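You operate a simulated robot arm through the tools that you are given. There is no shell and no other tool. Be economical: measure what you need, move in short steps, check, and stop when the job is done.

You are at the controls of a simulated robot arm. One attempt, no reset.

JOB
Pin the green plate as the orange ticket shows.
Fine: each colour in the hole that the ticket gives; three pins start in other holes of the plate; the spare pin from hole W goes into the teal rack; all other holes end empty; leave the ticket where it lies.

It is judged by the outcome, as a careful person would: the job done as asked, and still so three seconds after it is handed in. It fails if anything else is knocked over, pushed out of place, dropped, spilled or broken.

ROBOT AND FRAMES
A 7-joint arm with a fingered hand, fixed in place. Base frame: the origin is at the foot of the arm, x ahead of it, y to its left, z up. Lengths are in mm, angles in rad, forces in N, time in s.
With the tool pointing down near the work surface it reaches from about 360 to 840 mm from the base axis. Its first joint turns from -2.007 to 2.007 rad. Payload 5 kg.
Tool frame: the origin (TCP) lies between the finger pads and is the grasp point; the fingertips stand 32 mm ahead of it; z points along the fingers, y is the line along which they close. The gripper opens to 160 mm. The gripper's body begins 89 mm behind the TCP. The gripper is a hand of 4 fingers: y runs from the thumb to the fingers, the wrist lies at [0, 0, -267] in the tool frame.
Orientation is that of the tool frame in the base frame, as a unit quaternion [x, y, z, w]. With the fingers straight down and closing along the base's y, the tool's x points along the base's -x, its y along +y and its z along -z.

CONTROLS
- The arm moves only by the tool step_arm. Its argument "plan" is a list of rows, each a list of 2 entries, a list of its own where there are three numbers: the shift along the tool's x, y, z in mm, then the turn, a rotation vector about the tool's x, y, z in rad. In form: [[[x, y, z], [wx, wy, wz]], ...]. A call has 1 to 12 rows; each row is the pose to reach, as a shift and turn from the pose commanded when the call began, along the tool's axes at that moment. Each row takes 0.2 s and may step no farther than 50 mm and 0.15 rad from the row before; otherwise, the whole call is refused. Where a pose cannot be reached the arm comes as near as it can. A force on the tool above 40 N (or 10 N above the force at the start of the call, whichever is more), or a blocked arm, ends the call early, and 0.2 s more pass. In this call time passes only in rows, and 0.2 s behind the last. The reply holds the time, the measured pose of the TCP, the force on the tool along the base axes, the opening and the grip force, in the units named above and with some noise, with the torque about the TCP (base axes, N m) and any sound that the robot's microphone picked up.
- Cameras (640 x 400 px; columns grow to the right, rows downward): "scene" is fixed at [399.8, -501.8, 1780.1]; the picture's right is [1.00, -0.03, 0.00], its down [-0.02, -0.61, -0.79] and it looks along [0.02, 0.79, -0.61] (base axes); focal length 338 px, centre (320, 200). "wrist" rides on the gripper at [80, -4, -114] in the tool frame; the picture's right is [0.05, 1.00, 0.00], its down [-0.82, 0.04, -0.58] and it looks along [-0.58, 0.03, 0.82] (tool axes); focal length 265 px, centre (320, 200). There is no depth. A picture from a camera that has moved, and an enlarged one, comes with that camera's place and axes in the base frame and with its lens.
- get_image(camera): a new picture of that camera. The clock stands still meanwhile.
- raise_lower(by): slides the trunk up (or, below 0, down) by that many mm; the arm rides with it, the base frame stays. It gives what a move gives, with no picture.
- curl_fingers(finger1, finger2, finger3, thumb_bend): sets how far each is bent, from 0 (flat) to 1 (curled in); at 0.3 the hand is open as for a grip, at 0.7 the pads meet at the TCP. One left out holds its place. A second passes; each finger stops where it meets its share of the squeeze, and holds until it gets a number again. It is the only way to open and close the hand. It gives what a move gives, with no picture; readings hold the bend of each and the force on the fingers (four entries, about 0 where the hand has none), thumb and palm.
- zoom(camera, box): a new picture of the part [left, top, right, bottom] of that camera's present view, enlarged. The clock stands still meanwhile.
- job_done(): hands the job in; it is judged then, once.

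Work in short steps. Places have to be worked out from the pictures, the camera data and where the tool is seen: move nearer, look again, correct. Check each grasp and each placing, and mend what went wrong. You have 120 turns and 84 pictures in all, those below and enlarged ones among them. Open the gripper and draw the arm clear of the work before you hand the job in, unless the task says otherwise; then end with one line.

The tools are called after "Emit:" as a command line: name --argument value ..., lists and objects as JSON in quotes. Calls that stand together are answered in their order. step_arm: Moves the arm, as the interface text tells. Its arguments: {"type":"object","properties":{"plan":{"type":"array"}},"required":["plan"]} The other tools are called the same way: raise_lower (by) slides the trunk up or down; curl_fingers (finger1, finger2, finger3, thumb_bend) moves the fingers one by one; get_image (camera) takes a picture; zoom (camera, box) takes an enlarged picture of a part of a camera's view; job_done () hands the job in.

At the start:

```text
time_s: 0.0
eef_pos: [257.2, 425.5, 1350.8]
orientation: [0.001, 1.0, 0.0, -0.002]
wrist_force: [0.6, 0.5, 0.3]
ft_torque: [-0.01, -0.03, 0.03]
finger_gap: 160.2
grip_force: 0.0
shape: jaw
bend: [0.3, 0.3, 0.3, 0.3]
finger forces: [0.0, 0.0, 0.0, 0.0, 0.1, 0.0]
trunk travel left (down, up): [-900.0, 90.0]
```

scene: 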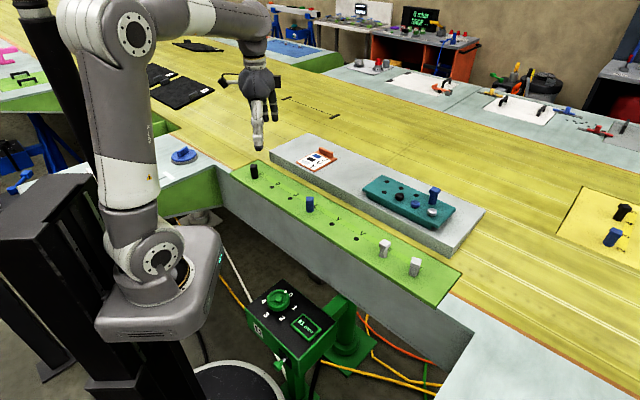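
wrist: 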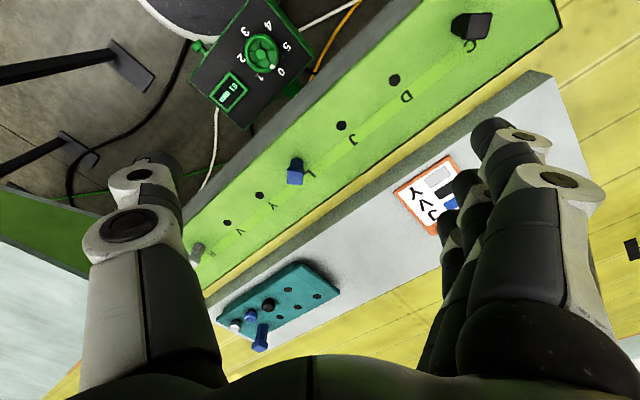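

I'll start by enlarging the plate, the ticket and the rack.

Emit:
zoom --camera "scene" --box '[290, 140, 350, 178]'

Emit:
zoom --camera "scene" --box '[230, 145, 350, 220]'

Emit:
zoom --camera "scene" --box '[320, 170, 480, 270]'

Emit:
zoom --camera "wrist" --box '[380, 140, 500, 240]'

```text
10.53 times, centred on (320, 159) of scene
camera zoom: at [399.8, -501.8, 1780.1], right [1.0, -0.03, 0.0], down [-0.02, -0.61, -0.79], along [0.02, 0.79, -0.61], focal length 3561 px, centre (320, 632)
```

zoom: 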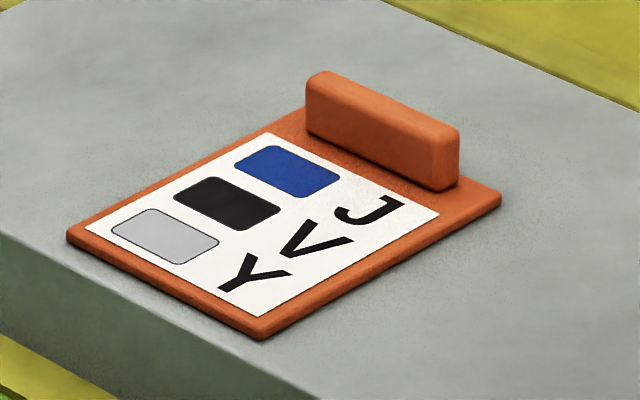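

```text
5.33 times, centred on (290, 182) of scene
camera zoom: at [399.8, -501.8, 1780.1], right [1.0, -0.03, 0.0], down [-0.02, -0.61, -0.79], along [0.02, 0.79, -0.61], focal length 1804 px, centre (480, 293)
```

zoom: 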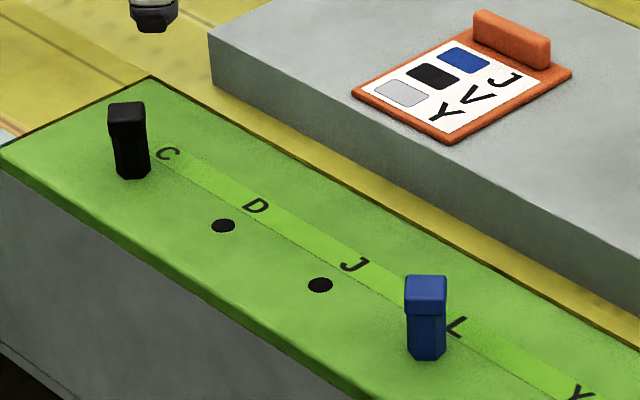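

```text
4.00 times, centred on (400, 220) of scene
camera zoom: at [399.8, -501.8, 1780.1], right [1.0, -0.03, 0.0], down [-0.02, -0.61, -0.79], along [0.02, 0.79, -0.61], focal length 1353 px, centre (0, 120)
```

zoom: 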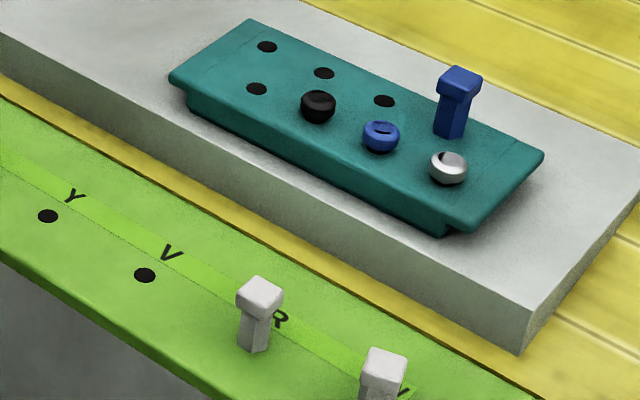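

```text
4.00 times, centred on (440, 190) of wrist
camera zoom: at [177.2, 421.0, 1464.6], right [-0.05, 1.0, 0.0], down [0.82, 0.04, 0.58], along [0.58, 0.03, -0.82], focal length 1062 px, centre (-160, 240)
```

zoom: 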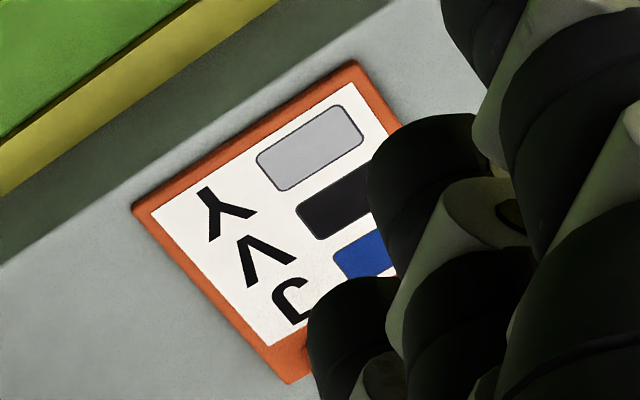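

Reading the ticket: blue→J, black→V, grey→Y. So C→V, L→J, R→Y, and the spare in W goes to the rack. I'll move above the blue pin with the closing line turned along the plate's row, then look.

Emit:
step_arm --plan '[[[-22, -6, 0], [0, 0, -0.13]], [[-44, -12, 0], [0, 0, -0.26]], [[-66, -18, 10], [0, 0, -0.39]], [[-88, -24, 30], [0, 0, -0.52]], [[-110, -30, 50], [0, 0, -0.65]], [[-130, -34, 70], [0, 0, -0.77]]]'

Emit:
get_image --camera "wrist"

Emit:
get_image --camera "scene"

```text
time_s: 1.4
eef_pos: [389.7, 393.0, 1281.0]
orientation: [-0.376, 0.927, 0.002, 0.0]
wrist_force: [-0.5, -1.0, -0.2]
ft_torque: [0.0, 0.02, 0.0]
finger_gap: 159.9
grip_force: 0.1
shape: jaw
bend: [0.3, 0.3, 0.3, 0.3]
finger forces: [0.0, 0.0, 0.1, 0.0, 0.1, 0.0]
trunk travel left (down, up): [-900.0, 90.0]
```

```text
77 pictures are left
camera wrist: at [334.6, 333.3, 1394.2], right [-0.73, 0.68, 0.0], down [0.56, 0.6, 0.58], along [0.39, 0.42, -0.82], focal length 265 px, centre (320, 200)
```

wrist: 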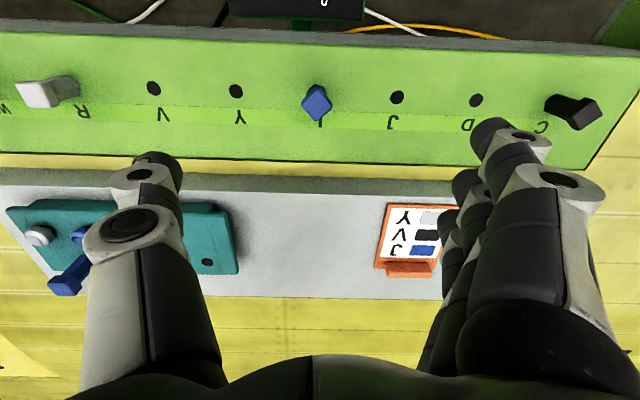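

```text
76 pictures are left
```

scene: 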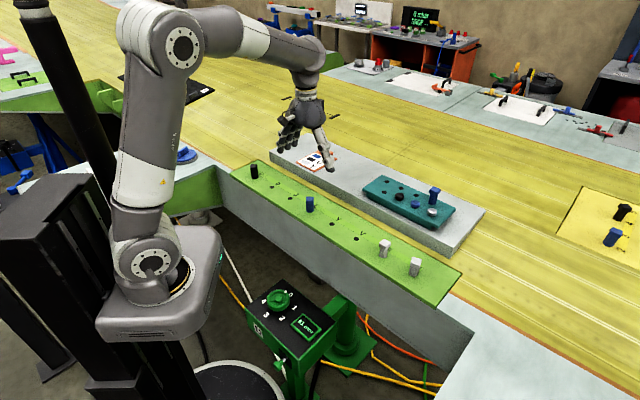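

Triangulating gives a hole row at exactly 45° with 100 mm pitch and the plate top at z≈1047: J (321,461), L (392,390), Y (463,319), V (534,249). Next I check how the pin heads are turned.

Emit:
zoom --camera "wrist" --box '[280, 60, 360, 130]'

Emit:
zoom --camera "wrist" --box '[520, 70, 620, 150]'

Emit:
zoom --camera "wrist" --box '[0, 60, 100, 130]'

Emit:
zoom --camera "scene" --box '[370, 230, 430, 280]'

```text
5.71 times, centred on (320, 95) of wrist
camera zoom: at [334.6, 333.3, 1394.2], right [-0.73, 0.68, 0.0], down [0.56, 0.6, 0.58], along [0.39, 0.42, -0.82], focal length 1517 px, centre (320, 800)
```

zoom: 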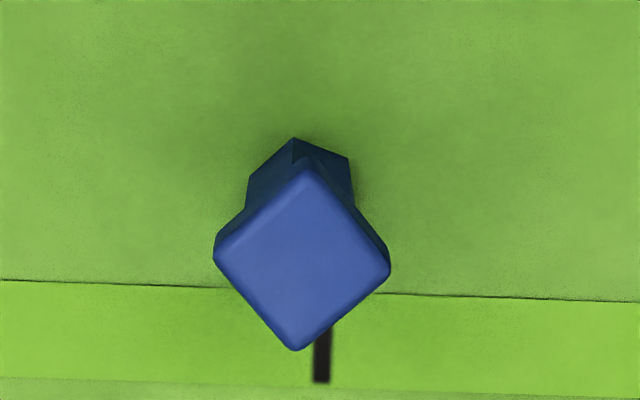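

```text
5.00 times, centred on (570, 110) of wrist
camera zoom: at [334.6, 333.3, 1394.2], right [-0.73, 0.68, 0.0], down [0.56, 0.6, 0.58], along [0.39, 0.42, -0.82], focal length 1327 px, centre (-930, 650)
```

zoom: 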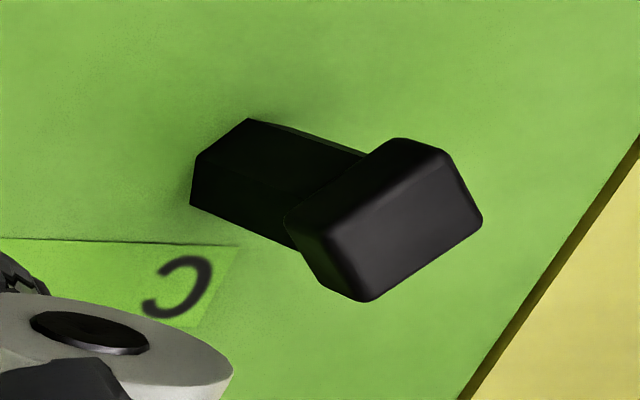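

```text
5.71 times, centred on (50, 95) of wrist
camera zoom: at [334.6, 333.3, 1394.2], right [-0.73, 0.68, 0.0], down [0.56, 0.6, 0.58], along [0.39, 0.42, -0.82], focal length 1517 px, centre (1863, 800)
```

zoom: 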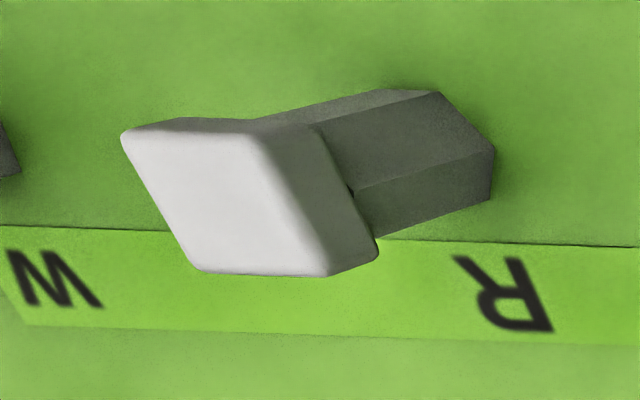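

```text
8.00 times, centred on (400, 255) of scene
camera zoom: at [399.8, -501.8, 1780.1], right [1.0, -0.03, 0.0], down [-0.02, -0.61, -0.79], along [0.02, 0.79, -0.61], focal length 2707 px, centre (-320, -240)
```

zoom: 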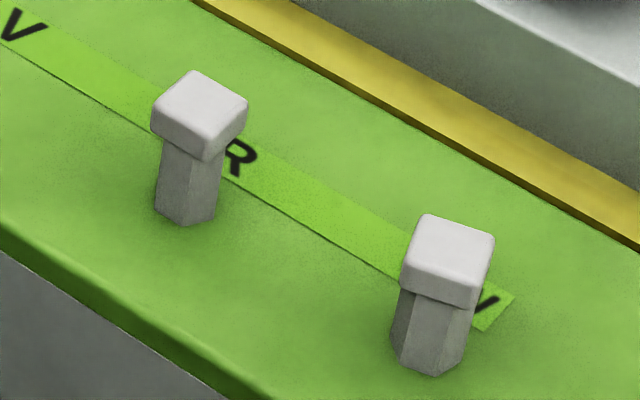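

The heads are square, about 24 mm across, with tops at z≈1098, and they are turned differently: blue is aligned with the base axes, R with the row, and W sits about 15° off. I'll test the finger shape in free air first.

Emit:
curl_fingers --finger1 0.5 --finger2 0.6 --finger3 0.5 --thumb_bend 0.6

Emit:
get_image --camera "wrist"

```text
time_s: 2.4
eef_pos: [387.6, 391.2, 1281.4]
orientation: [-0.374, 0.927, 0.001, -0.001]
wrist_force: [0.3, 0.4, 0.3]
ft_torque: [0.0, 0.01, -0.02]
finger_gap: 72.9
grip_force: 0.1
shape: fingers
bend: [0.5, 0.6, 0.5, 0.6]
finger forces: [0.1, 0.1, 0.1, 0.1, 0.0, 0.1]
trunk travel left (down, up): [-900.0, 90.0]
```

```text
71 pictures are left
camera wrist: at [333.2, 333.4, 1394.8], right [-0.73, 0.68, 0.0], down [0.56, 0.6, 0.58], along [0.39, 0.42, -0.82], focal length 265 px, centre (320, 200)
```

wrist: 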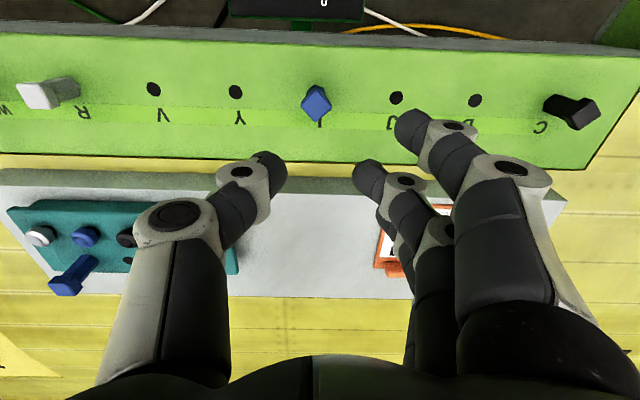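

The finger shape looks good. Now I turn to the blue head's flats (yaw≈0), come down above it at z≈1180, and look again.

Emit:
step_arm --plan '[[[-2.5, -4.1, 20], [0, 0, 0.14]], [[-2.5, -4.1, 40], [0, 0, 0.28]], [[-2.5, -4.1, 60], [0, 0, 0.42]], [[-2.5, -4.1, 80], [0, 0, 0.56]], [[-2.5, -4.1, 100], [0, 0, 0.68]], [[-2.5, -4.1, 100], [0, 0, 0.79]]]'

Emit:
get_image --camera "wrist"

```text
time_s: 3.8
eef_pos: [392.0, 388.9, 1181.0]
orientation: [0.012, 1.0, 0.001, -0.001]
wrist_force: [0.1, -0.3, -0.1]
ft_torque: [0.01, 0.0, 0.0]
finger_gap: 73.1
grip_force: 0.1
shape: fingers
bend: [0.5, 0.6, 0.5, 0.6]
finger forces: [0.0, 0.0, 0.0, 0.0, 0.0, 0.0]
trunk travel left (down, up): [-900.0, 90.0]
```

```text
70 pictures are left
camera wrist: at [311.8, 386.8, 1293.8], right [-0.03, 1.0, 0.0], down [0.82, 0.02, 0.58], along [0.58, 0.02, -0.82], focal length 265 px, centre (320, 200)
```

wrist: 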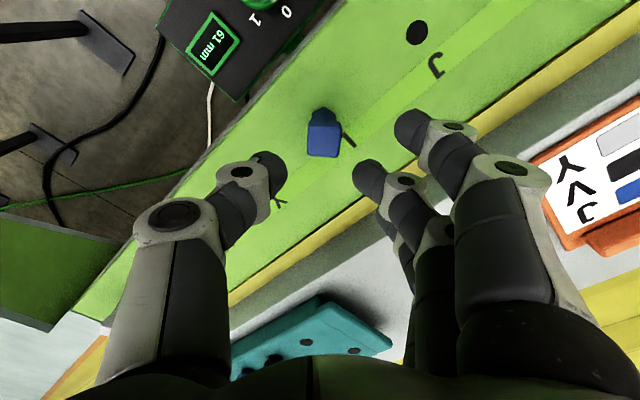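

The blue head lies within 2–3 mm of the tool axis. I descend to grasp height, TCP z≈1093.

Emit:
step_arm --plan '[[[-0.5, 2, 40], [0, 0, 0]], [[-0.5, 2, 70], [0, 0, 0]], [[-0.5, 2, 88], [0, 0, 0]]]'

Emit:
get_image --camera "wrist"

```text
time_s: 4.6
eef_pos: [390.8, 391.5, 1090.8]
orientation: [0.012, 1.0, 0.001, -0.001]
wrist_force: [-0.9, 0.7, -0.3]
ft_torque: [-0.02, 0.03, 0.01]
finger_gap: 72.5
grip_force: 0.0
shape: fingers
bend: [0.5, 0.6, 0.5, 0.6]
finger forces: [0.0, 0.0, 0.0, 0.1, 0.0, 0.0]
trunk travel left (down, up): [-900.0, 90.0]
```

```text
69 pictures are left
camera wrist: at [311.6, 389.7, 1204.8], right [-0.03, 1.0, 0.0], down [0.82, 0.02, 0.58], along [0.58, 0.02, -0.82], focal length 265 px, centre (320, 200)
```

wrist: 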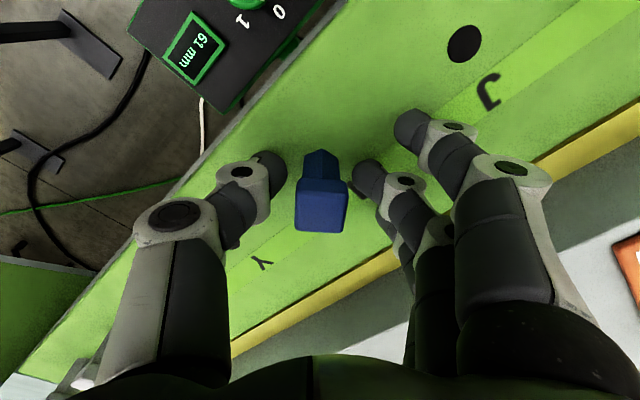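

The pin is centred between thumb and middle finger. I close those two on the head and keep the outer fingers just off.

Emit:
curl_fingers --finger2 0.72 --thumb_bend 0.72

Emit:
get_image --camera "wrist"

```text
time_s: 5.6
eef_pos: [390.6, 391.2, 1093.2]
orientation: [0.011, 1.0, 0.001, 0.0]
wrist_force: [0.0, -0.1, 0.0]
ft_torque: [-0.05, -0.01, 0.01]
finger_gap: 61.2
grip_force: 8.5
shape: fingers
bend: [0.5, 0.64, 0.5, 0.69]
finger forces: [0.0, 8.6, 0.1, 0.1, 9.2, 0.0]
trunk travel left (down, up): [-900.0, 90.0]
```

```text
68 pictures are left
camera wrist: at [311.4, 389.2, 1205.5], right [-0.03, 1.0, 0.0], down [0.82, 0.02, 0.58], along [0.58, 0.02, -0.82], focal length 265 px, centre (320, 200)
```

wrist: 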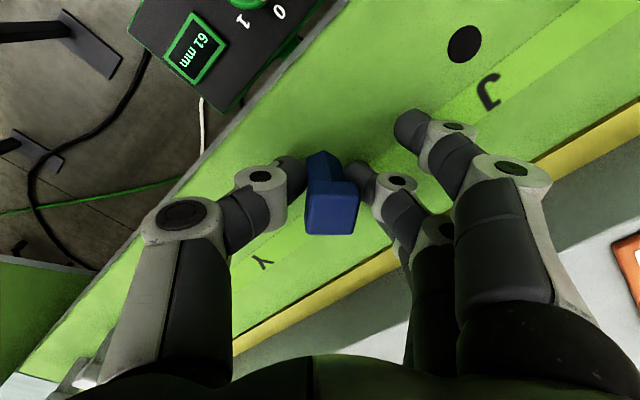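

The pin seems to have shifted and leaned a little toward the finger, so I take a closer look.

Emit:
zoom --camera "wrist" --box '[260, 120, 400, 250]'

Emit:
zoom --camera "scene" --box '[280, 170, 340, 220]'

```text
3.08 times, centred on (330, 185) of wrist
camera zoom: at [311.4, 389.2, 1205.5], right [-0.03, 1.0, 0.0], down [0.82, 0.02, 0.58], along [0.58, 0.02, -0.82], focal length 817 px, centre (289, 246)
```

zoom: 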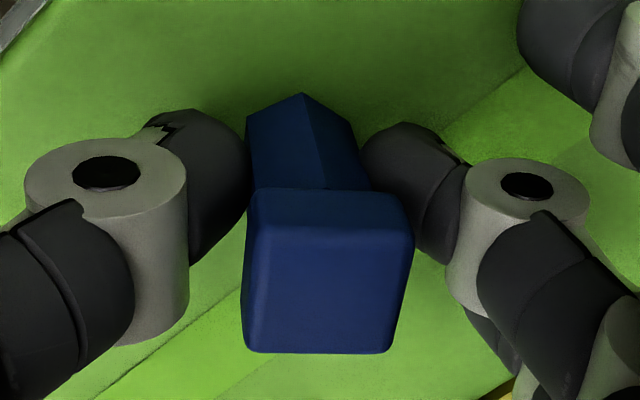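

```text
8.00 times, centred on (310, 195) of scene
camera zoom: at [399.8, -501.8, 1780.1], right [1.0, -0.03, 0.0], down [-0.02, -0.61, -0.79], along [0.02, 0.79, -0.61], focal length 2707 px, centre (400, 240)
```

zoom: 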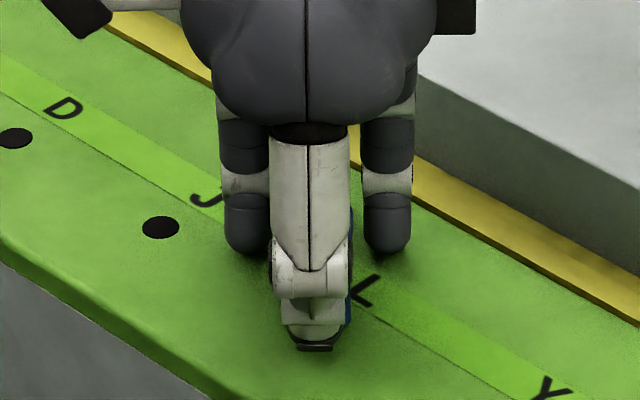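

The tips gripped the shaft and the pin tilted about 4°. I'll open, rise 14 mm so the tips sit on the head's flats, and close finger by finger.

Emit:
curl_fingers --finger2 0.58 --thumb_bend 0.58

Emit:
step_arm --plan '[[[0, 0, -14], [0, 0, 0]]]'

Emit:
curl_fingers --finger2 0.64 --thumb_bend 0.64

Emit:
zoom --camera "wrist" --box '[260, 120, 400, 250]'

```text
time_s: 6.6
eef_pos: [390.6, 392.3, 1091.9]
orientation: [0.012, 1.0, 0.001, -0.001]
wrist_force: [-0.2, -0.3, -0.2]
ft_torque: [0.04, -0.05, 0.01]
finger_gap: 77.3
grip_force: 0.1
shape: fingers
bend: [0.5, 0.57, 0.5, 0.57]
finger forces: [0.0, 0.0, 0.0, 0.1, 0.1, 0.0]
trunk travel left (down, up): [-900.0, 90.0]
```

```text
time_s: 7.0
eef_pos: [390.1, 390.7, 1106.2]
orientation: [0.012, 1.0, 0.002, -0.001]
wrist_force: [-0.4, 0.1, -0.1]
ft_torque: [-0.03, 0.01, 0.0]
finger_gap: 77.6
grip_force: 0.1
shape: fingers
bend: [0.5, 0.57, 0.5, 0.57]
finger forces: [0.1, 0.0, 0.1, 0.0, 0.1, 0.1]
trunk travel left (down, up): [-900.0, 90.0]
```

```text
time_s: 8.0
eef_pos: [391.1, 390.9, 1106.8]
orientation: [0.011, 1.0, 0.002, 0.0]
wrist_force: [-0.5, 0.3, -0.2]
ft_torque: [-0.04, 0.01, 0.02]
finger_gap: 65.5
grip_force: 0.5
shape: fingers
bend: [0.5, 0.64, 0.5, 0.64]
finger forces: [0.0, 0.2, 0.1, 0.1, 0.2, 0.0]
trunk travel left (down, up): [-900.0, 90.0]
```

```text
3.08 times, centred on (330, 185) of wrist
camera zoom: at [311.7, 389.1, 1219.5], right [-0.03, 1.0, 0.0], down [0.82, 0.02, 0.58], along [0.58, 0.02, -0.82], focal length 817 px, centre (289, 246)
```

zoom: 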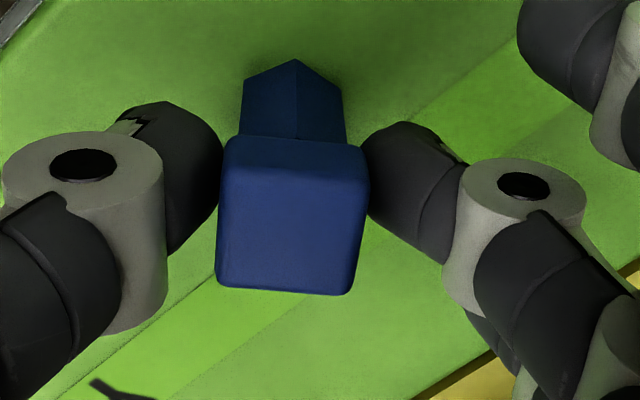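

Both tips now touch the head evenly at a bend of 0.64. I'll squeeze gently.

Emit:
curl_fingers --finger2 0.7 --thumb_bend 0.66

Emit:
zoom --camera "wrist" --box '[260, 120, 400, 250]'

```text
time_s: 9.0
eef_pos: [391.1, 390.8, 1105.9]
orientation: [0.01, 1.0, 0.002, -0.001]
wrist_force: [-0.5, 0.6, -0.6]
ft_torque: [-0.02, 0.03, 0.03]
finger_gap: 65.8
grip_force: 4.4
shape: fingers
bend: [0.5, 0.66, 0.5, 0.65]
finger forces: [0.0, 4.2, 0.0, 0.0, 4.4, 0.0]
trunk travel left (down, up): [-900.0, 90.0]
```

```text
3.08 times, centred on (330, 185) of wrist
camera zoom: at [311.7, 389.1, 1219.4], right [-0.03, 1.0, 0.0], down [0.82, 0.02, 0.58], along [0.58, 0.02, -0.82], focal length 817 px, centre (289, 246)
```

zoom: 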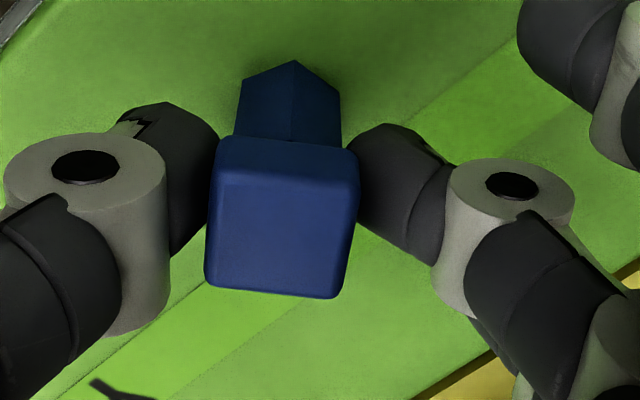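

Slightly toward the thumb now, so I tighten the thumb to centre it and firm up the grip.

Emit:
curl_fingers --finger2 0.72 --thumb_bend 0.67

Emit:
zoom --camera "wrist" --box '[260, 120, 400, 250]'

```text
time_s: 10.0
eef_pos: [391.6, 392.3, 1105.3]
orientation: [0.012, 1.0, 0.0, -0.001]
wrist_force: [-0.3, -0.7, 1.0]
ft_torque: [0.0, 0.0, -0.01]
finger_gap: 66.2
grip_force: 6.9
shape: fingers
bend: [0.5, 0.68, 0.5, 0.65]
finger forces: [0.0, 6.5, 0.0, 0.0, 7.1, 0.0]
trunk travel left (down, up): [-900.0, 90.0]
```

```text
3.08 times, centred on (330, 185) of wrist
camera zoom: at [311.7, 389.1, 1219.5], right [-0.03, 1.0, 0.0], down [0.82, 0.02, 0.58], along [0.58, 0.02, -0.82], focal length 817 px, centre (289, 246)
```

zoom: 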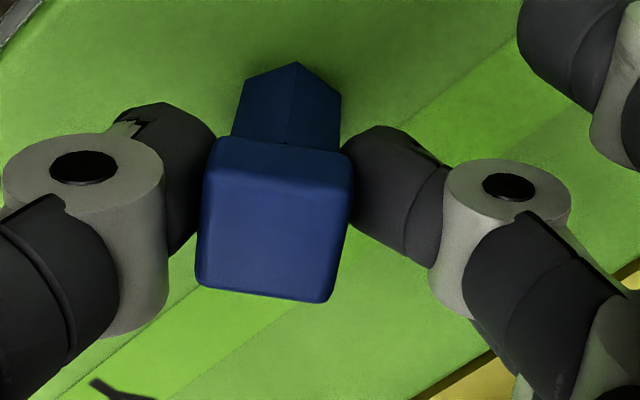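

The thumb is stiffer per command than the finger. I trim to finger 0.70 and thumb 0.685 to bring the pin back upright.

Emit:
curl_fingers --finger2 0.7 --thumb_bend 0.685

Emit:
zoom --camera "wrist" --box '[260, 120, 400, 250]'

```text
time_s: 11.0
eef_pos: [391.5, 391.3, 1106.2]
orientation: [0.011, 1.0, 0.001, -0.002]
wrist_force: [0.4, 0.0, 0.0]
ft_torque: [0.04, 0.0, -0.01]
finger_gap: 65.0
grip_force: 5.7
shape: fingers
bend: [0.5, 0.66, 0.5, 0.66]
finger forces: [0.0, 5.3, 0.0, 0.0, 5.9, 0.0]
trunk travel left (down, up): [-900.0, 90.0]
```

```text
3.08 times, centred on (330, 185) of wrist
camera zoom: at [311.7, 389.1, 1219.5], right [-0.03, 1.0, 0.0], down [0.82, 0.02, 0.58], along [0.58, 0.02, -0.82], focal length 817 px, centre (289, 246)
```

zoom: 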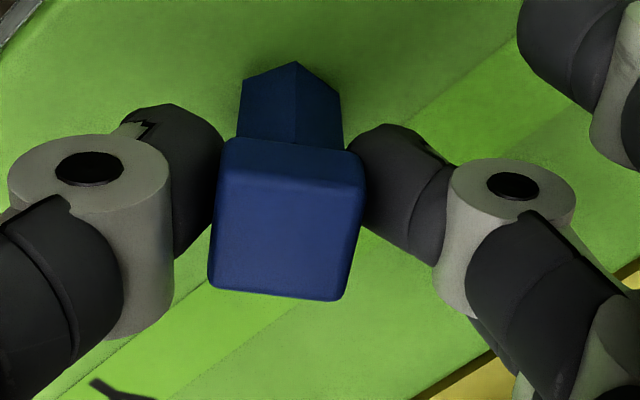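

The pin is upright and held at about 6 N. I lift it straight up 90 mm and check.

Emit:
step_arm --plan '[[[0, 0, -10], [0, 0, 0]], [[0, 0, -25], [0, 0, 0]], [[0, 0, -50], [0, 0, 0]], [[0, 0, -75], [0, 0, 0]], [[0, 0, -90], [0, 0, 0]]]'

Emit:
get_image --camera "wrist"

Emit:
zoom --camera "scene" --box '[260, 140, 360, 220]'

```text
time_s: 12.2
eef_pos: [392.5, 392.2, 1197.4]
orientation: [0.011, 1.0, 0.0, -0.001]
wrist_force: [1.2, 0.3, -0.9]
ft_torque: [0.04, 0.05, 0.01]
finger_gap: 64.9
grip_force: 5.3
shape: fingers
bend: [0.5, 0.66, 0.5, 0.66]
finger forces: [0.0, 5.3, 0.0, 0.0, 5.8, 0.1]
trunk travel left (down, up): [-900.0, 90.0]
```

```text
61 pictures are left
camera wrist: at [312.7, 389.3, 1311.1], right [-0.03, 1.0, 0.0], down [0.82, 0.02, 0.58], along [0.58, 0.02, -0.82], focal length 265 px, centre (320, 200)
```

wrist: 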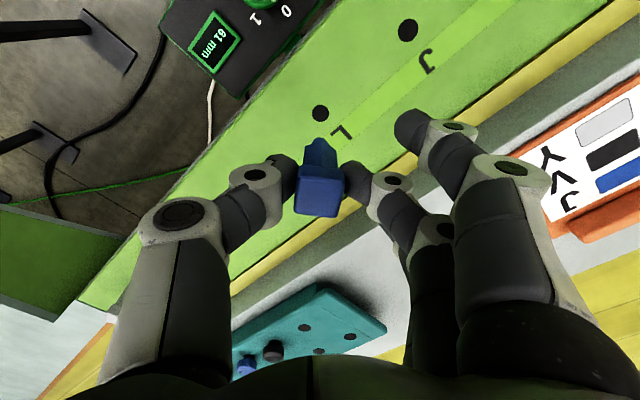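

```text
5.00 times, centred on (310, 180) of scene
camera zoom: at [399.8, -501.8, 1780.1], right [1.0, -0.03, 0.0], down [-0.02, -0.61, -0.79], along [0.02, 0.79, -0.61], focal length 1692 px, centre (370, 300)
```

zoom: 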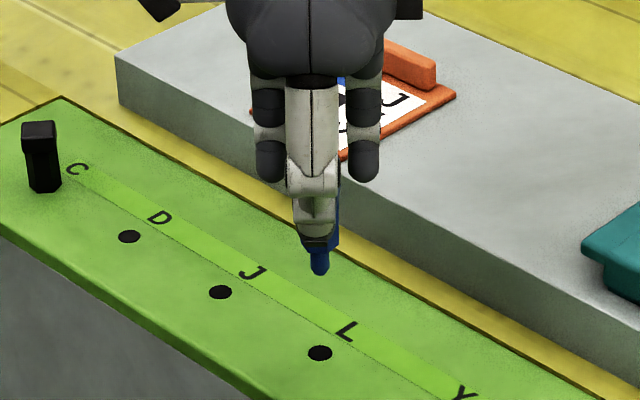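

Lifted cleanly with the spigot below. I move one pitch toward J (−70.7, +70.7) at this height and check alignment.

Emit:
step_arm --plan '[[[24, 23, 0], [0, 0, 0]], [[48, 46, 0], [0, 0, 0]], [[72.3, 69.1, 0], [0, 0, 0]]]'

Emit:
get_image --camera "wrist"

Emit:
zoom --camera "scene" --box '[250, 140, 330, 210]'

```text
time_s: 13.0
eef_pos: [321.4, 463.0, 1196.4]
orientation: [0.011, 1.0, 0.001, -0.001]
wrist_force: [-0.2, 0.4, -1.3]
ft_torque: [-0.01, -0.03, -0.01]
finger_gap: 64.8
grip_force: 5.4
shape: fingers
bend: [0.5, 0.66, 0.5, 0.66]
finger forces: [0.1, 5.2, 0.0, 0.1, 5.8, 0.0]
trunk travel left (down, up): [-900.0, 90.0]
```

```text
59 pictures are left
camera wrist: at [240.3, 460.0, 1311.3], right [-0.03, 1.0, 0.0], down [0.82, 0.02, 0.58], along [0.58, 0.02, -0.82], focal length 265 px, centre (320, 200)
```

wrist: 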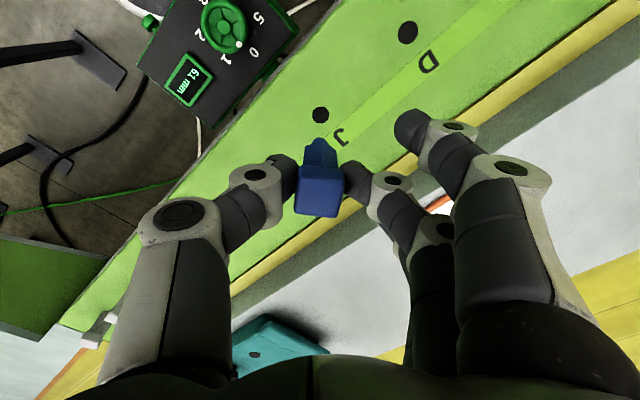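

```text
5.71 times, centred on (290, 175) of scene
camera zoom: at [399.8, -501.8, 1780.1], right [1.0, -0.03, 0.0], down [-0.02, -0.61, -0.79], along [0.02, 0.79, -0.61], focal length 1933 px, centre (491, 343)
```

zoom: 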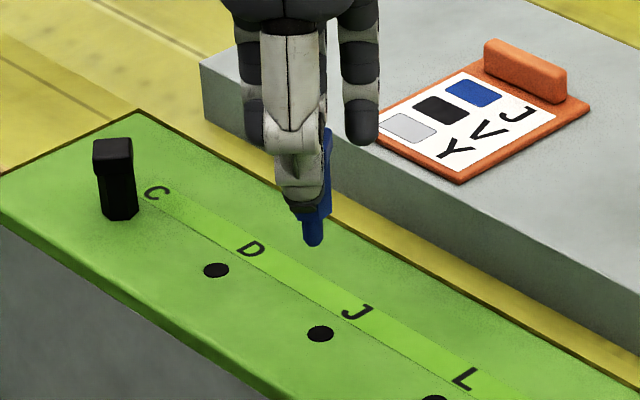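

Hole J shows about 2 px nearer (+x ≈2 mm) than L did, so I correct by 2 mm, descend 50 mm and inspect the spigot against the hole.

Emit:
step_arm --plan '[[[-2, 0, 25], [0, 0, 0]], [[-2, 0, 48], [0, 0, 0]]]'

Emit:
zoom --camera "wrist" --box '[260, 80, 400, 220]'

Emit:
zoom --camera "scene" --box '[260, 160, 320, 210]'

```text
time_s: 13.6
eef_pos: [322.3, 462.0, 1147.5]
orientation: [0.012, 1.0, 0.001, -0.001]
wrist_force: [-0.6, -0.1, -0.8]
ft_torque: [0.0, 0.04, 0.03]
finger_gap: 64.6
grip_force: 5.6
shape: fingers
bend: [0.5, 0.66, 0.5, 0.66]
finger forces: [0.0, 5.1, 0.0, 0.0, 5.6, 0.0]
trunk travel left (down, up): [-900.0, 90.0]
```

```text
2.86 times, centred on (330, 150) of wrist
camera zoom: at [243.4, 459.5, 1262.1], right [-0.03, 1.0, 0.0], down [0.82, 0.02, 0.58], along [0.58, 0.02, -0.82], focal length 758 px, centre (291, 343)
```

zoom: 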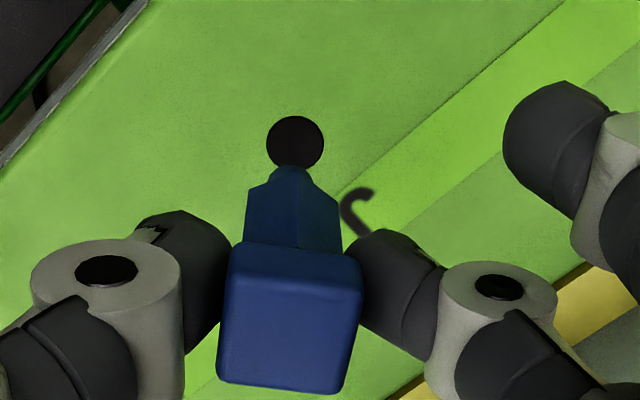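

```text
8.00 times, centred on (290, 185) of scene
camera zoom: at [399.8, -501.8, 1780.1], right [1.0, -0.03, 0.0], down [-0.02, -0.61, -0.79], along [0.02, 0.79, -0.61], focal length 2707 px, centre (560, 320)
```

zoom: 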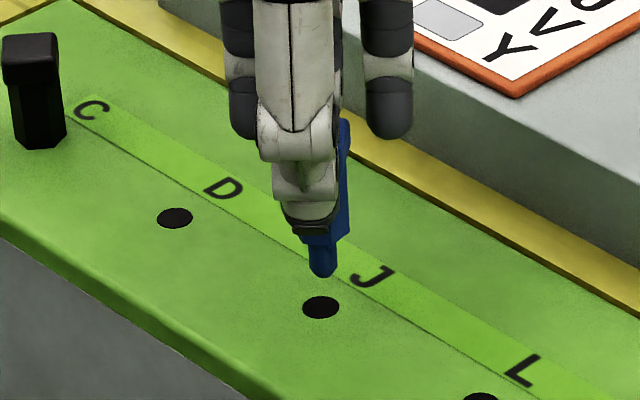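

The spigot (≈11 mm) has about 2 mm play in the hole (≈16 mm). The scene view says shift x −1.2 and the wrist view y +1.3, so I correct by that and lower.

Emit:
step_arm --plan '[[[1.2, 1.3, 0], [0, 0, 0]], [[1.2, 1.3, 12], [0, 0, 0]], [[1.2, 1.3, 22], [0, 0, 0]], [[1.2, 1.3, 32], [0, 0, 0]], [[1.2, 1.3, 40], [0, 0, 0]]]'

Emit:
zoom --camera "scene" --box '[260, 160, 320, 210]'

Emit:
zoom --camera "wrist" --box '[260, 120, 400, 250]'

```text
time_s: 14.8
eef_pos: [321.3, 463.7, 1109.5]
orientation: [0.012, 1.0, 0.001, -0.001]
wrist_force: [0.5, -0.4, -0.3]
ft_torque: [0.01, 0.03, 0.01]
finger_gap: 64.6
grip_force: 5.4
shape: fingers
bend: [0.5, 0.66, 0.5, 0.66]
finger forces: [0.0, 5.1, 0.0, 0.0, 5.7, 0.0]
trunk travel left (down, up): [-900.0, 90.0]
```

```text
8.00 times, centred on (290, 185) of scene
camera zoom: at [399.8, -501.8, 1780.1], right [1.0, -0.03, 0.0], down [-0.02, -0.61, -0.79], along [0.02, 0.79, -0.61], focal length 2707 px, centre (560, 320)
```

zoom: 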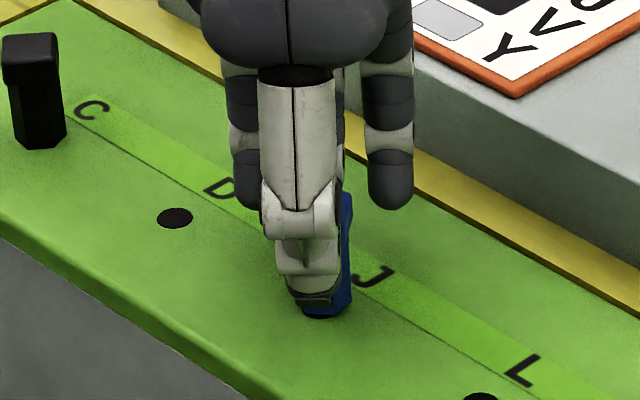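

```text
3.08 times, centred on (330, 185) of wrist
camera zoom: at [242.3, 461.5, 1222.6], right [-0.03, 1.0, 0.0], down [0.82, 0.02, 0.58], along [0.58, 0.02, -0.82], focal length 817 px, centre (289, 246)
```

zoom: 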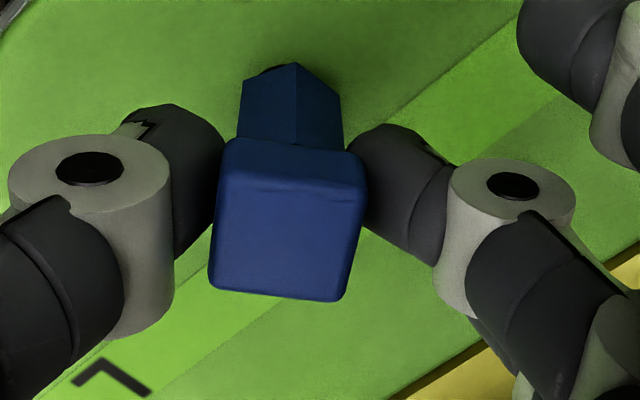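

The pin is in the hole, a couple of millimetres from seating. I lower another 3 mm watching force, then open.

Emit:
step_arm --plan '[[[0, 0, 1.5], [0, 0, 0]], [[0, 0, 3], [0, 0, 0]]]'

Emit:
curl_fingers --finger2 0.58 --thumb_bend 0.58

Emit:
zoom --camera "wrist" --box '[260, 120, 400, 250]'

```text
time_s: 15.4
eef_pos: [321.6, 463.6, 1106.3]
orientation: [0.011, 1.0, 0.0, 0.0]
wrist_force: [0.1, 0.0, -0.5]
ft_torque: [-0.02, 0.01, 0.01]
finger_gap: 64.9
grip_force: 5.3
shape: fingers
bend: [0.5, 0.66, 0.5, 0.66]
finger forces: [0.0, 5.1, 0.0, 0.0, 5.8, 0.1]
trunk travel left (down, up): [-900.0, 90.0]
```

```text
time_s: 16.4
eef_pos: [321.6, 463.5, 1105.7]
orientation: [0.011, 1.0, 0.001, -0.001]
wrist_force: [-0.2, -0.6, -0.4]
ft_torque: [-0.02, -0.02, -0.02]
finger_gap: 77.8
grip_force: 0.1
shape: fingers
bend: [0.5, 0.57, 0.5, 0.57]
finger forces: [0.0, 0.0, 0.1, 0.0, 0.0, 0.1]
trunk travel left (down, up): [-900.0, 90.0]
```

```text
3.08 times, centred on (330, 185) of wrist
camera zoom: at [242.6, 461.2, 1220.1], right [-0.03, 1.0, 0.0], down [0.82, 0.02, 0.58], along [0.58, 0.02, -0.82], focal length 817 px, centre (289, 246)
```

zoom: 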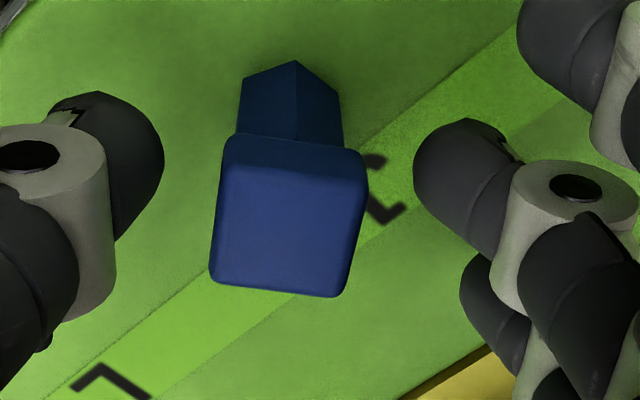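

Blue is seated in J. I rise and move over C to look at the black pin.

Emit:
step_arm --plan '[[[0, 0, -45], [0, 0, 0]], [[0, 0, -90], [0, 0, 0]], [[29, 27.5, -90], [0, 0, 0]], [[58, 55, -90], [0, 0, 0]], [[87, 82.6, -90], [0, 0, 0]], [[116, 110, -90], [0, 0, 0]], [[145, 137.6, -90], [0, 0, 0]]]'

Emit:
get_image --camera "wrist"

Emit:
zoom --camera "wrist" --box '[260, 80, 400, 220]'

```text
time_s: 18.0
eef_pos: [180.2, 606.4, 1195.6]
orientation: [0.012, 1.0, 0.0, 0.0]
wrist_force: [-1.0, 0.3, 0.0]
ft_torque: [-0.01, -0.02, 0.0]
finger_gap: 77.8
grip_force: 0.1
shape: fingers
bend: [0.5, 0.57, 0.5, 0.57]
finger forces: [0.0, 0.1, 0.0, 0.0, 0.0, 0.0]
trunk travel left (down, up): [-900.0, 90.0]
```

```text
52 pictures are left
camera wrist: at [101.0, 603.7, 1309.9], right [-0.03, 1.0, 0.0], down [0.82, 0.02, 0.58], along [0.58, 0.02, -0.82], focal length 265 px, centre (320, 200)
```

wrist: 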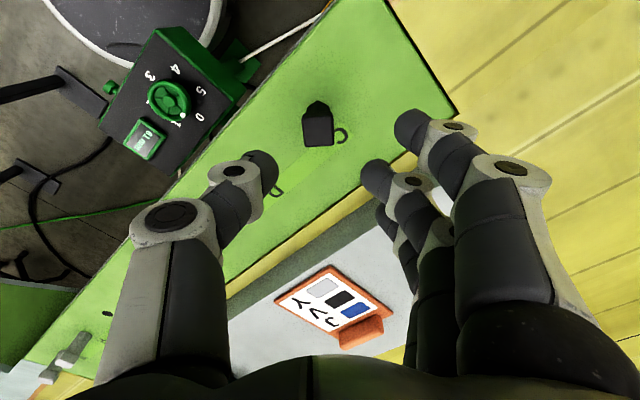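

```text
2.86 times, centred on (330, 150) of wrist
camera zoom: at [101.0, 603.7, 1309.9], right [-0.03, 1.0, 0.0], down [0.82, 0.02, 0.58], along [0.58, 0.02, -0.82], focal length 758 px, centre (291, 343)
```

zoom: 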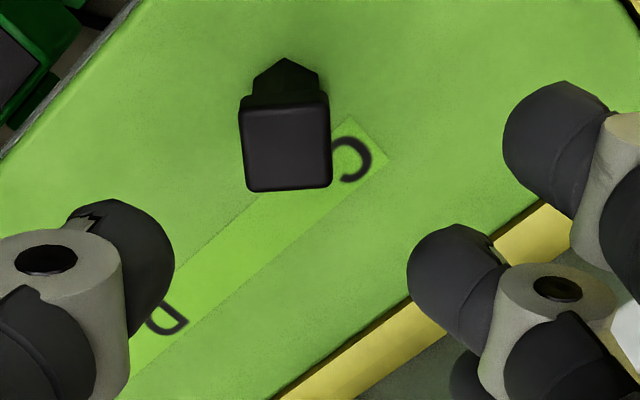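

The black head is centred under the tool with its flats turned about 4–5°. I rotate −0.08, descend to 1106 and pre-close to touch.

Emit:
step_arm --plan '[[[0, 0, 40], [0, 0, -0.08]], [[0, 0, 75], [0, 0, -0.08]], [[0, 0, 90], [0, 0, -0.08]]]'

Emit:
curl_fingers --finger2 0.635 --thumb_bend 0.635

Emit:
zoom --camera "wrist" --box '[260, 120, 400, 250]'

```text
time_s: 18.8
eef_pos: [178.6, 603.2, 1103.5]
orientation: [-0.028, 1.0, 0.001, 0.0]
wrist_force: [-0.7, -0.3, 0.3]
ft_torque: [-0.01, 0.0, 0.02]
finger_gap: 77.7
grip_force: 0.1
shape: fingers
bend: [0.5, 0.57, 0.5, 0.57]
finger forces: [0.0, 0.0, 0.0, 0.1, 0.1, 0.0]
trunk travel left (down, up): [-900.0, 90.0]
```

```text
time_s: 19.8
eef_pos: [180.3, 604.1, 1103.9]
orientation: [-0.029, 1.0, 0.0, -0.001]
wrist_force: [0.3, -0.2, -0.9]
ft_torque: [0.0, 0.06, -0.02]
finger_gap: 67.4
grip_force: 0.3
shape: fingers
bend: [0.5, 0.63, 0.5, 0.63]
finger forces: [0.0, 0.0, 0.0, 0.1, 0.0, 0.1]
trunk travel left (down, up): [-900.0, 90.0]
```

```text
3.08 times, centred on (330, 185) of wrist
camera zoom: at [100.0, 594.6, 1217.8], right [-0.11, 0.99, 0.0], down [0.81, 0.09, 0.58], along [0.57, 0.06, -0.82], focal length 817 px, centre (289, 246)
```

zoom: 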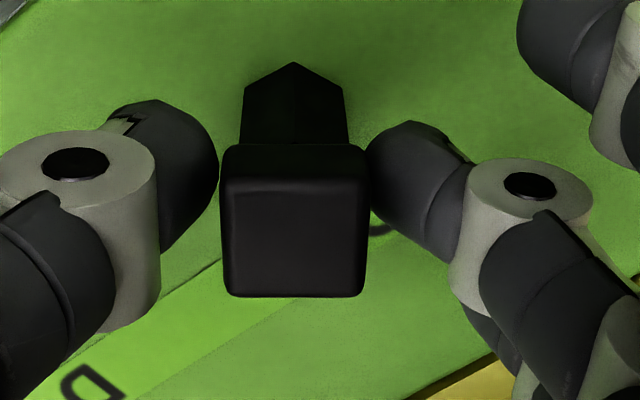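

Perfectly aligned. I squeeze with the balanced commands.

Emit:
curl_fingers --finger2 0.7 --thumb_bend 0.685

Emit:
zoom --camera "wrist" --box '[260, 120, 400, 250]'

```text
time_s: 20.8
eef_pos: [178.1, 604.0, 1104.5]
orientation: [-0.028, 1.0, 0.001, -0.001]
wrist_force: [-0.4, 0.6, -0.4]
ft_torque: [-0.04, 0.01, 0.02]
finger_gap: 63.8
grip_force: 5.7
shape: fingers
bend: [0.5, 0.65, 0.5, 0.66]
finger forces: [0.0, 5.7, 0.0, 0.0, 5.5, 0.1]
trunk travel left (down, up): [-900.0, 90.0]
```

```text
3.08 times, centred on (330, 185) of wrist
camera zoom: at [100.1, 594.7, 1217.7], right [-0.11, 0.99, 0.0], down [0.81, 0.09, 0.58], along [0.57, 0.06, -0.82], focal length 817 px, centre (289, 246)
```

zoom: 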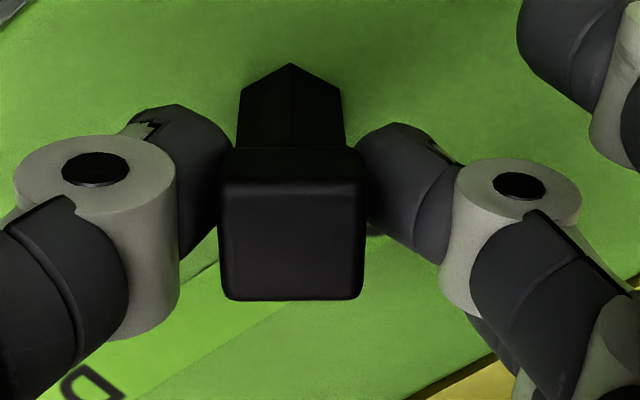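

Held upright. I lift 120 mm and carry it along the row toward V.

Emit:
step_arm --plan '[[[0, 0, -12], [0, 0, 0]], [[0, 0, -40], [0, 0, 0]], [[0, 0, -80], [0, 0, 0]], [[0, 0, -120], [0, 0, 0]]]'

Emit:
step_arm --plan '[[[-27.7, -31.1, 0], [0, 0, 0]], [[-55.5, -62.2, 0], [0, 0, 0]], [[-83.2, -93.3, 0], [0, 0, 0]], [[-111, -124.4, 0], [0, 0, 0]], [[-138.7, -155.5, 0], [0, 0, 0]], [[-166.5, -186.6, 0], [0, 0, 0]], [[-194.2, -217.7, 0], [0, 0, 0]], [[-222, -248.8, 0], [0, 0, 0]], [[-249.7, -279.9, 0], [0, 0, 0]], [[-277.5, -311, 0], [0, 0, 0]], [[-305.2, -342.1, 0], [0, 0, 0]], [[-332.9, -373.2, 0], [0, 0, 0]]]'

Emit:
get_image --camera "wrist"

```text
time_s: 21.8
eef_pos: [178.4, 605.0, 1227.4]
orientation: [-0.029, 1.0, 0.001, -0.001]
wrist_force: [0.4, -0.5, -1.0]
ft_torque: [0.01, -0.01, 0.0]
finger_gap: 63.7
grip_force: 6.0
shape: fingers
bend: [0.5, 0.65, 0.5, 0.66]
finger forces: [0.1, 5.7, 0.0, 0.0, 5.5, 0.0]
trunk travel left (down, up): [-900.0, 90.0]
```

```text
time_s: 24.4
eef_pos: [533.7, 249.4, 1222.4]
orientation: [-0.03, 1.0, 0.002, -0.001]
wrist_force: [-0.6, -0.5, -0.3]
ft_torque: [0.02, 0.01, 0.01]
finger_gap: 63.6
grip_force: 5.0
shape: fingers
bend: [0.5, 0.65, 0.5, 0.66]
finger forces: [0.0, 5.5, 0.0, 0.1, 5.3, 0.0]
trunk travel left (down, up): [-900.0, 90.0]
```

```text
48 pictures are left
camera wrist: at [454.8, 240.2, 1337.1], right [-0.11, 0.99, 0.0], down [0.81, 0.09, 0.58], along [0.57, 0.07, -0.82], focal length 265 px, centre (320, 200)
```

wrist: 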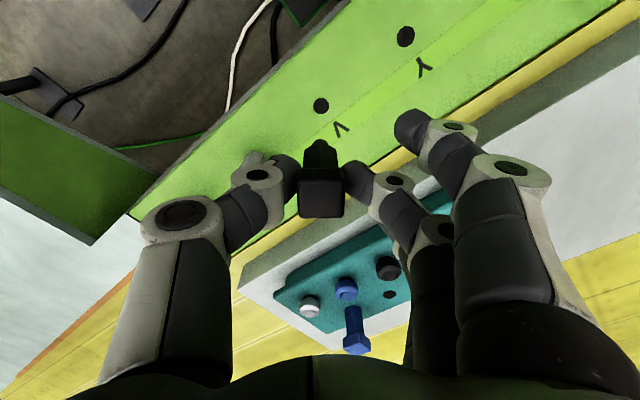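

V lies right ahead under the pin. I descend to z≈1148 for a fine check.

Emit:
step_arm --plan '[[[0, 0, 40], [0, 0, 0]], [[0, 0, 76], [0, 0, 0]]]'

Emit:
zoom --camera "wrist" --box '[260, 80, 400, 220]'

Emit:
zoom --camera "scene" --box '[330, 210, 390, 260]'

```text
time_s: 25.0
eef_pos: [533.1, 252.5, 1146.7]
orientation: [-0.029, 1.0, 0.001, 0.0]
wrist_force: [0.4, -0.4, -0.7]
ft_torque: [-0.02, 0.02, 0.01]
finger_gap: 63.7
grip_force: 5.6
shape: fingers
bend: [0.5, 0.65, 0.5, 0.66]
finger forces: [0.0, 5.4, 0.0, 0.0, 5.2, 0.0]
trunk travel left (down, up): [-900.0, 90.0]
```

```text
2.86 times, centred on (330, 150) of wrist
camera zoom: at [454.0, 243.0, 1262.5], right [-0.11, 0.99, 0.0], down [0.81, 0.09, 0.58], along [0.57, 0.06, -0.82], focal length 758 px, centre (291, 343)
```

zoom: 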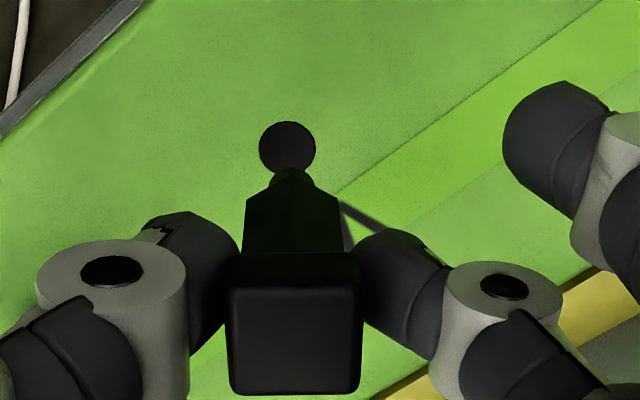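

```text
8.00 times, centred on (360, 235) of scene
camera zoom: at [399.8, -501.8, 1780.1], right [1.0, -0.03, 0.0], down [-0.02, -0.61, -0.79], along [0.02, 0.79, -0.61], focal length 2707 px, centre (0, -80)
```

zoom: 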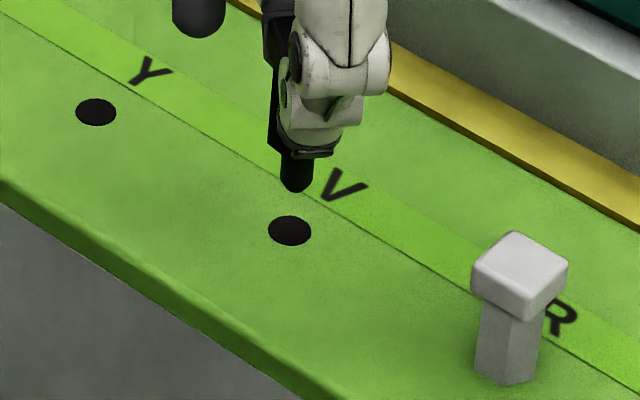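

Nearly on axis; I correct by about 1 mm each way and lower to seat.

Emit:
step_arm --plan '[[[0.8, -1, 0], [0, 0, 0]], [[0.8, -1, 12], [0, 0, 0]], [[0.8, -1, 22], [0, 0, 0]], [[0.8, -1, 32], [0, 0, 0]], [[0.8, -1, 40], [0, 0, 0]], [[0.8, -1, 43.5], [0, 0, 0]]]'

Emit:
zoom --camera "wrist" --box '[260, 120, 400, 250]'

```text
time_s: 26.4
eef_pos: [532.3, 249.7, 1104.4]
orientation: [-0.028, 1.0, 0.0, -0.001]
wrist_force: [-0.5, 0.3, -0.9]
ft_torque: [0.01, 0.01, 0.01]
finger_gap: 63.8
grip_force: 4.9
shape: fingers
bend: [0.5, 0.65, 0.5, 0.66]
finger forces: [0.0, 5.5, 0.1, 0.1, 5.4, 0.1]
trunk travel left (down, up): [-900.0, 90.0]
```

```text
3.08 times, centred on (330, 185) of wrist
camera zoom: at [453.6, 241.0, 1218.5], right [-0.11, 0.99, 0.0], down [0.81, 0.09, 0.58], along [0.57, 0.06, -0.82], focal length 817 px, centre (289, 246)
```

zoom: 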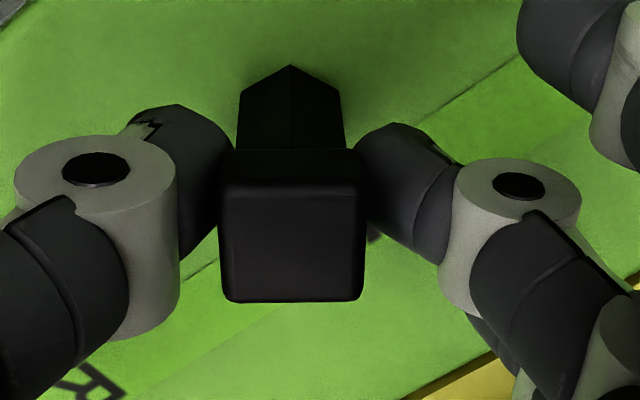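

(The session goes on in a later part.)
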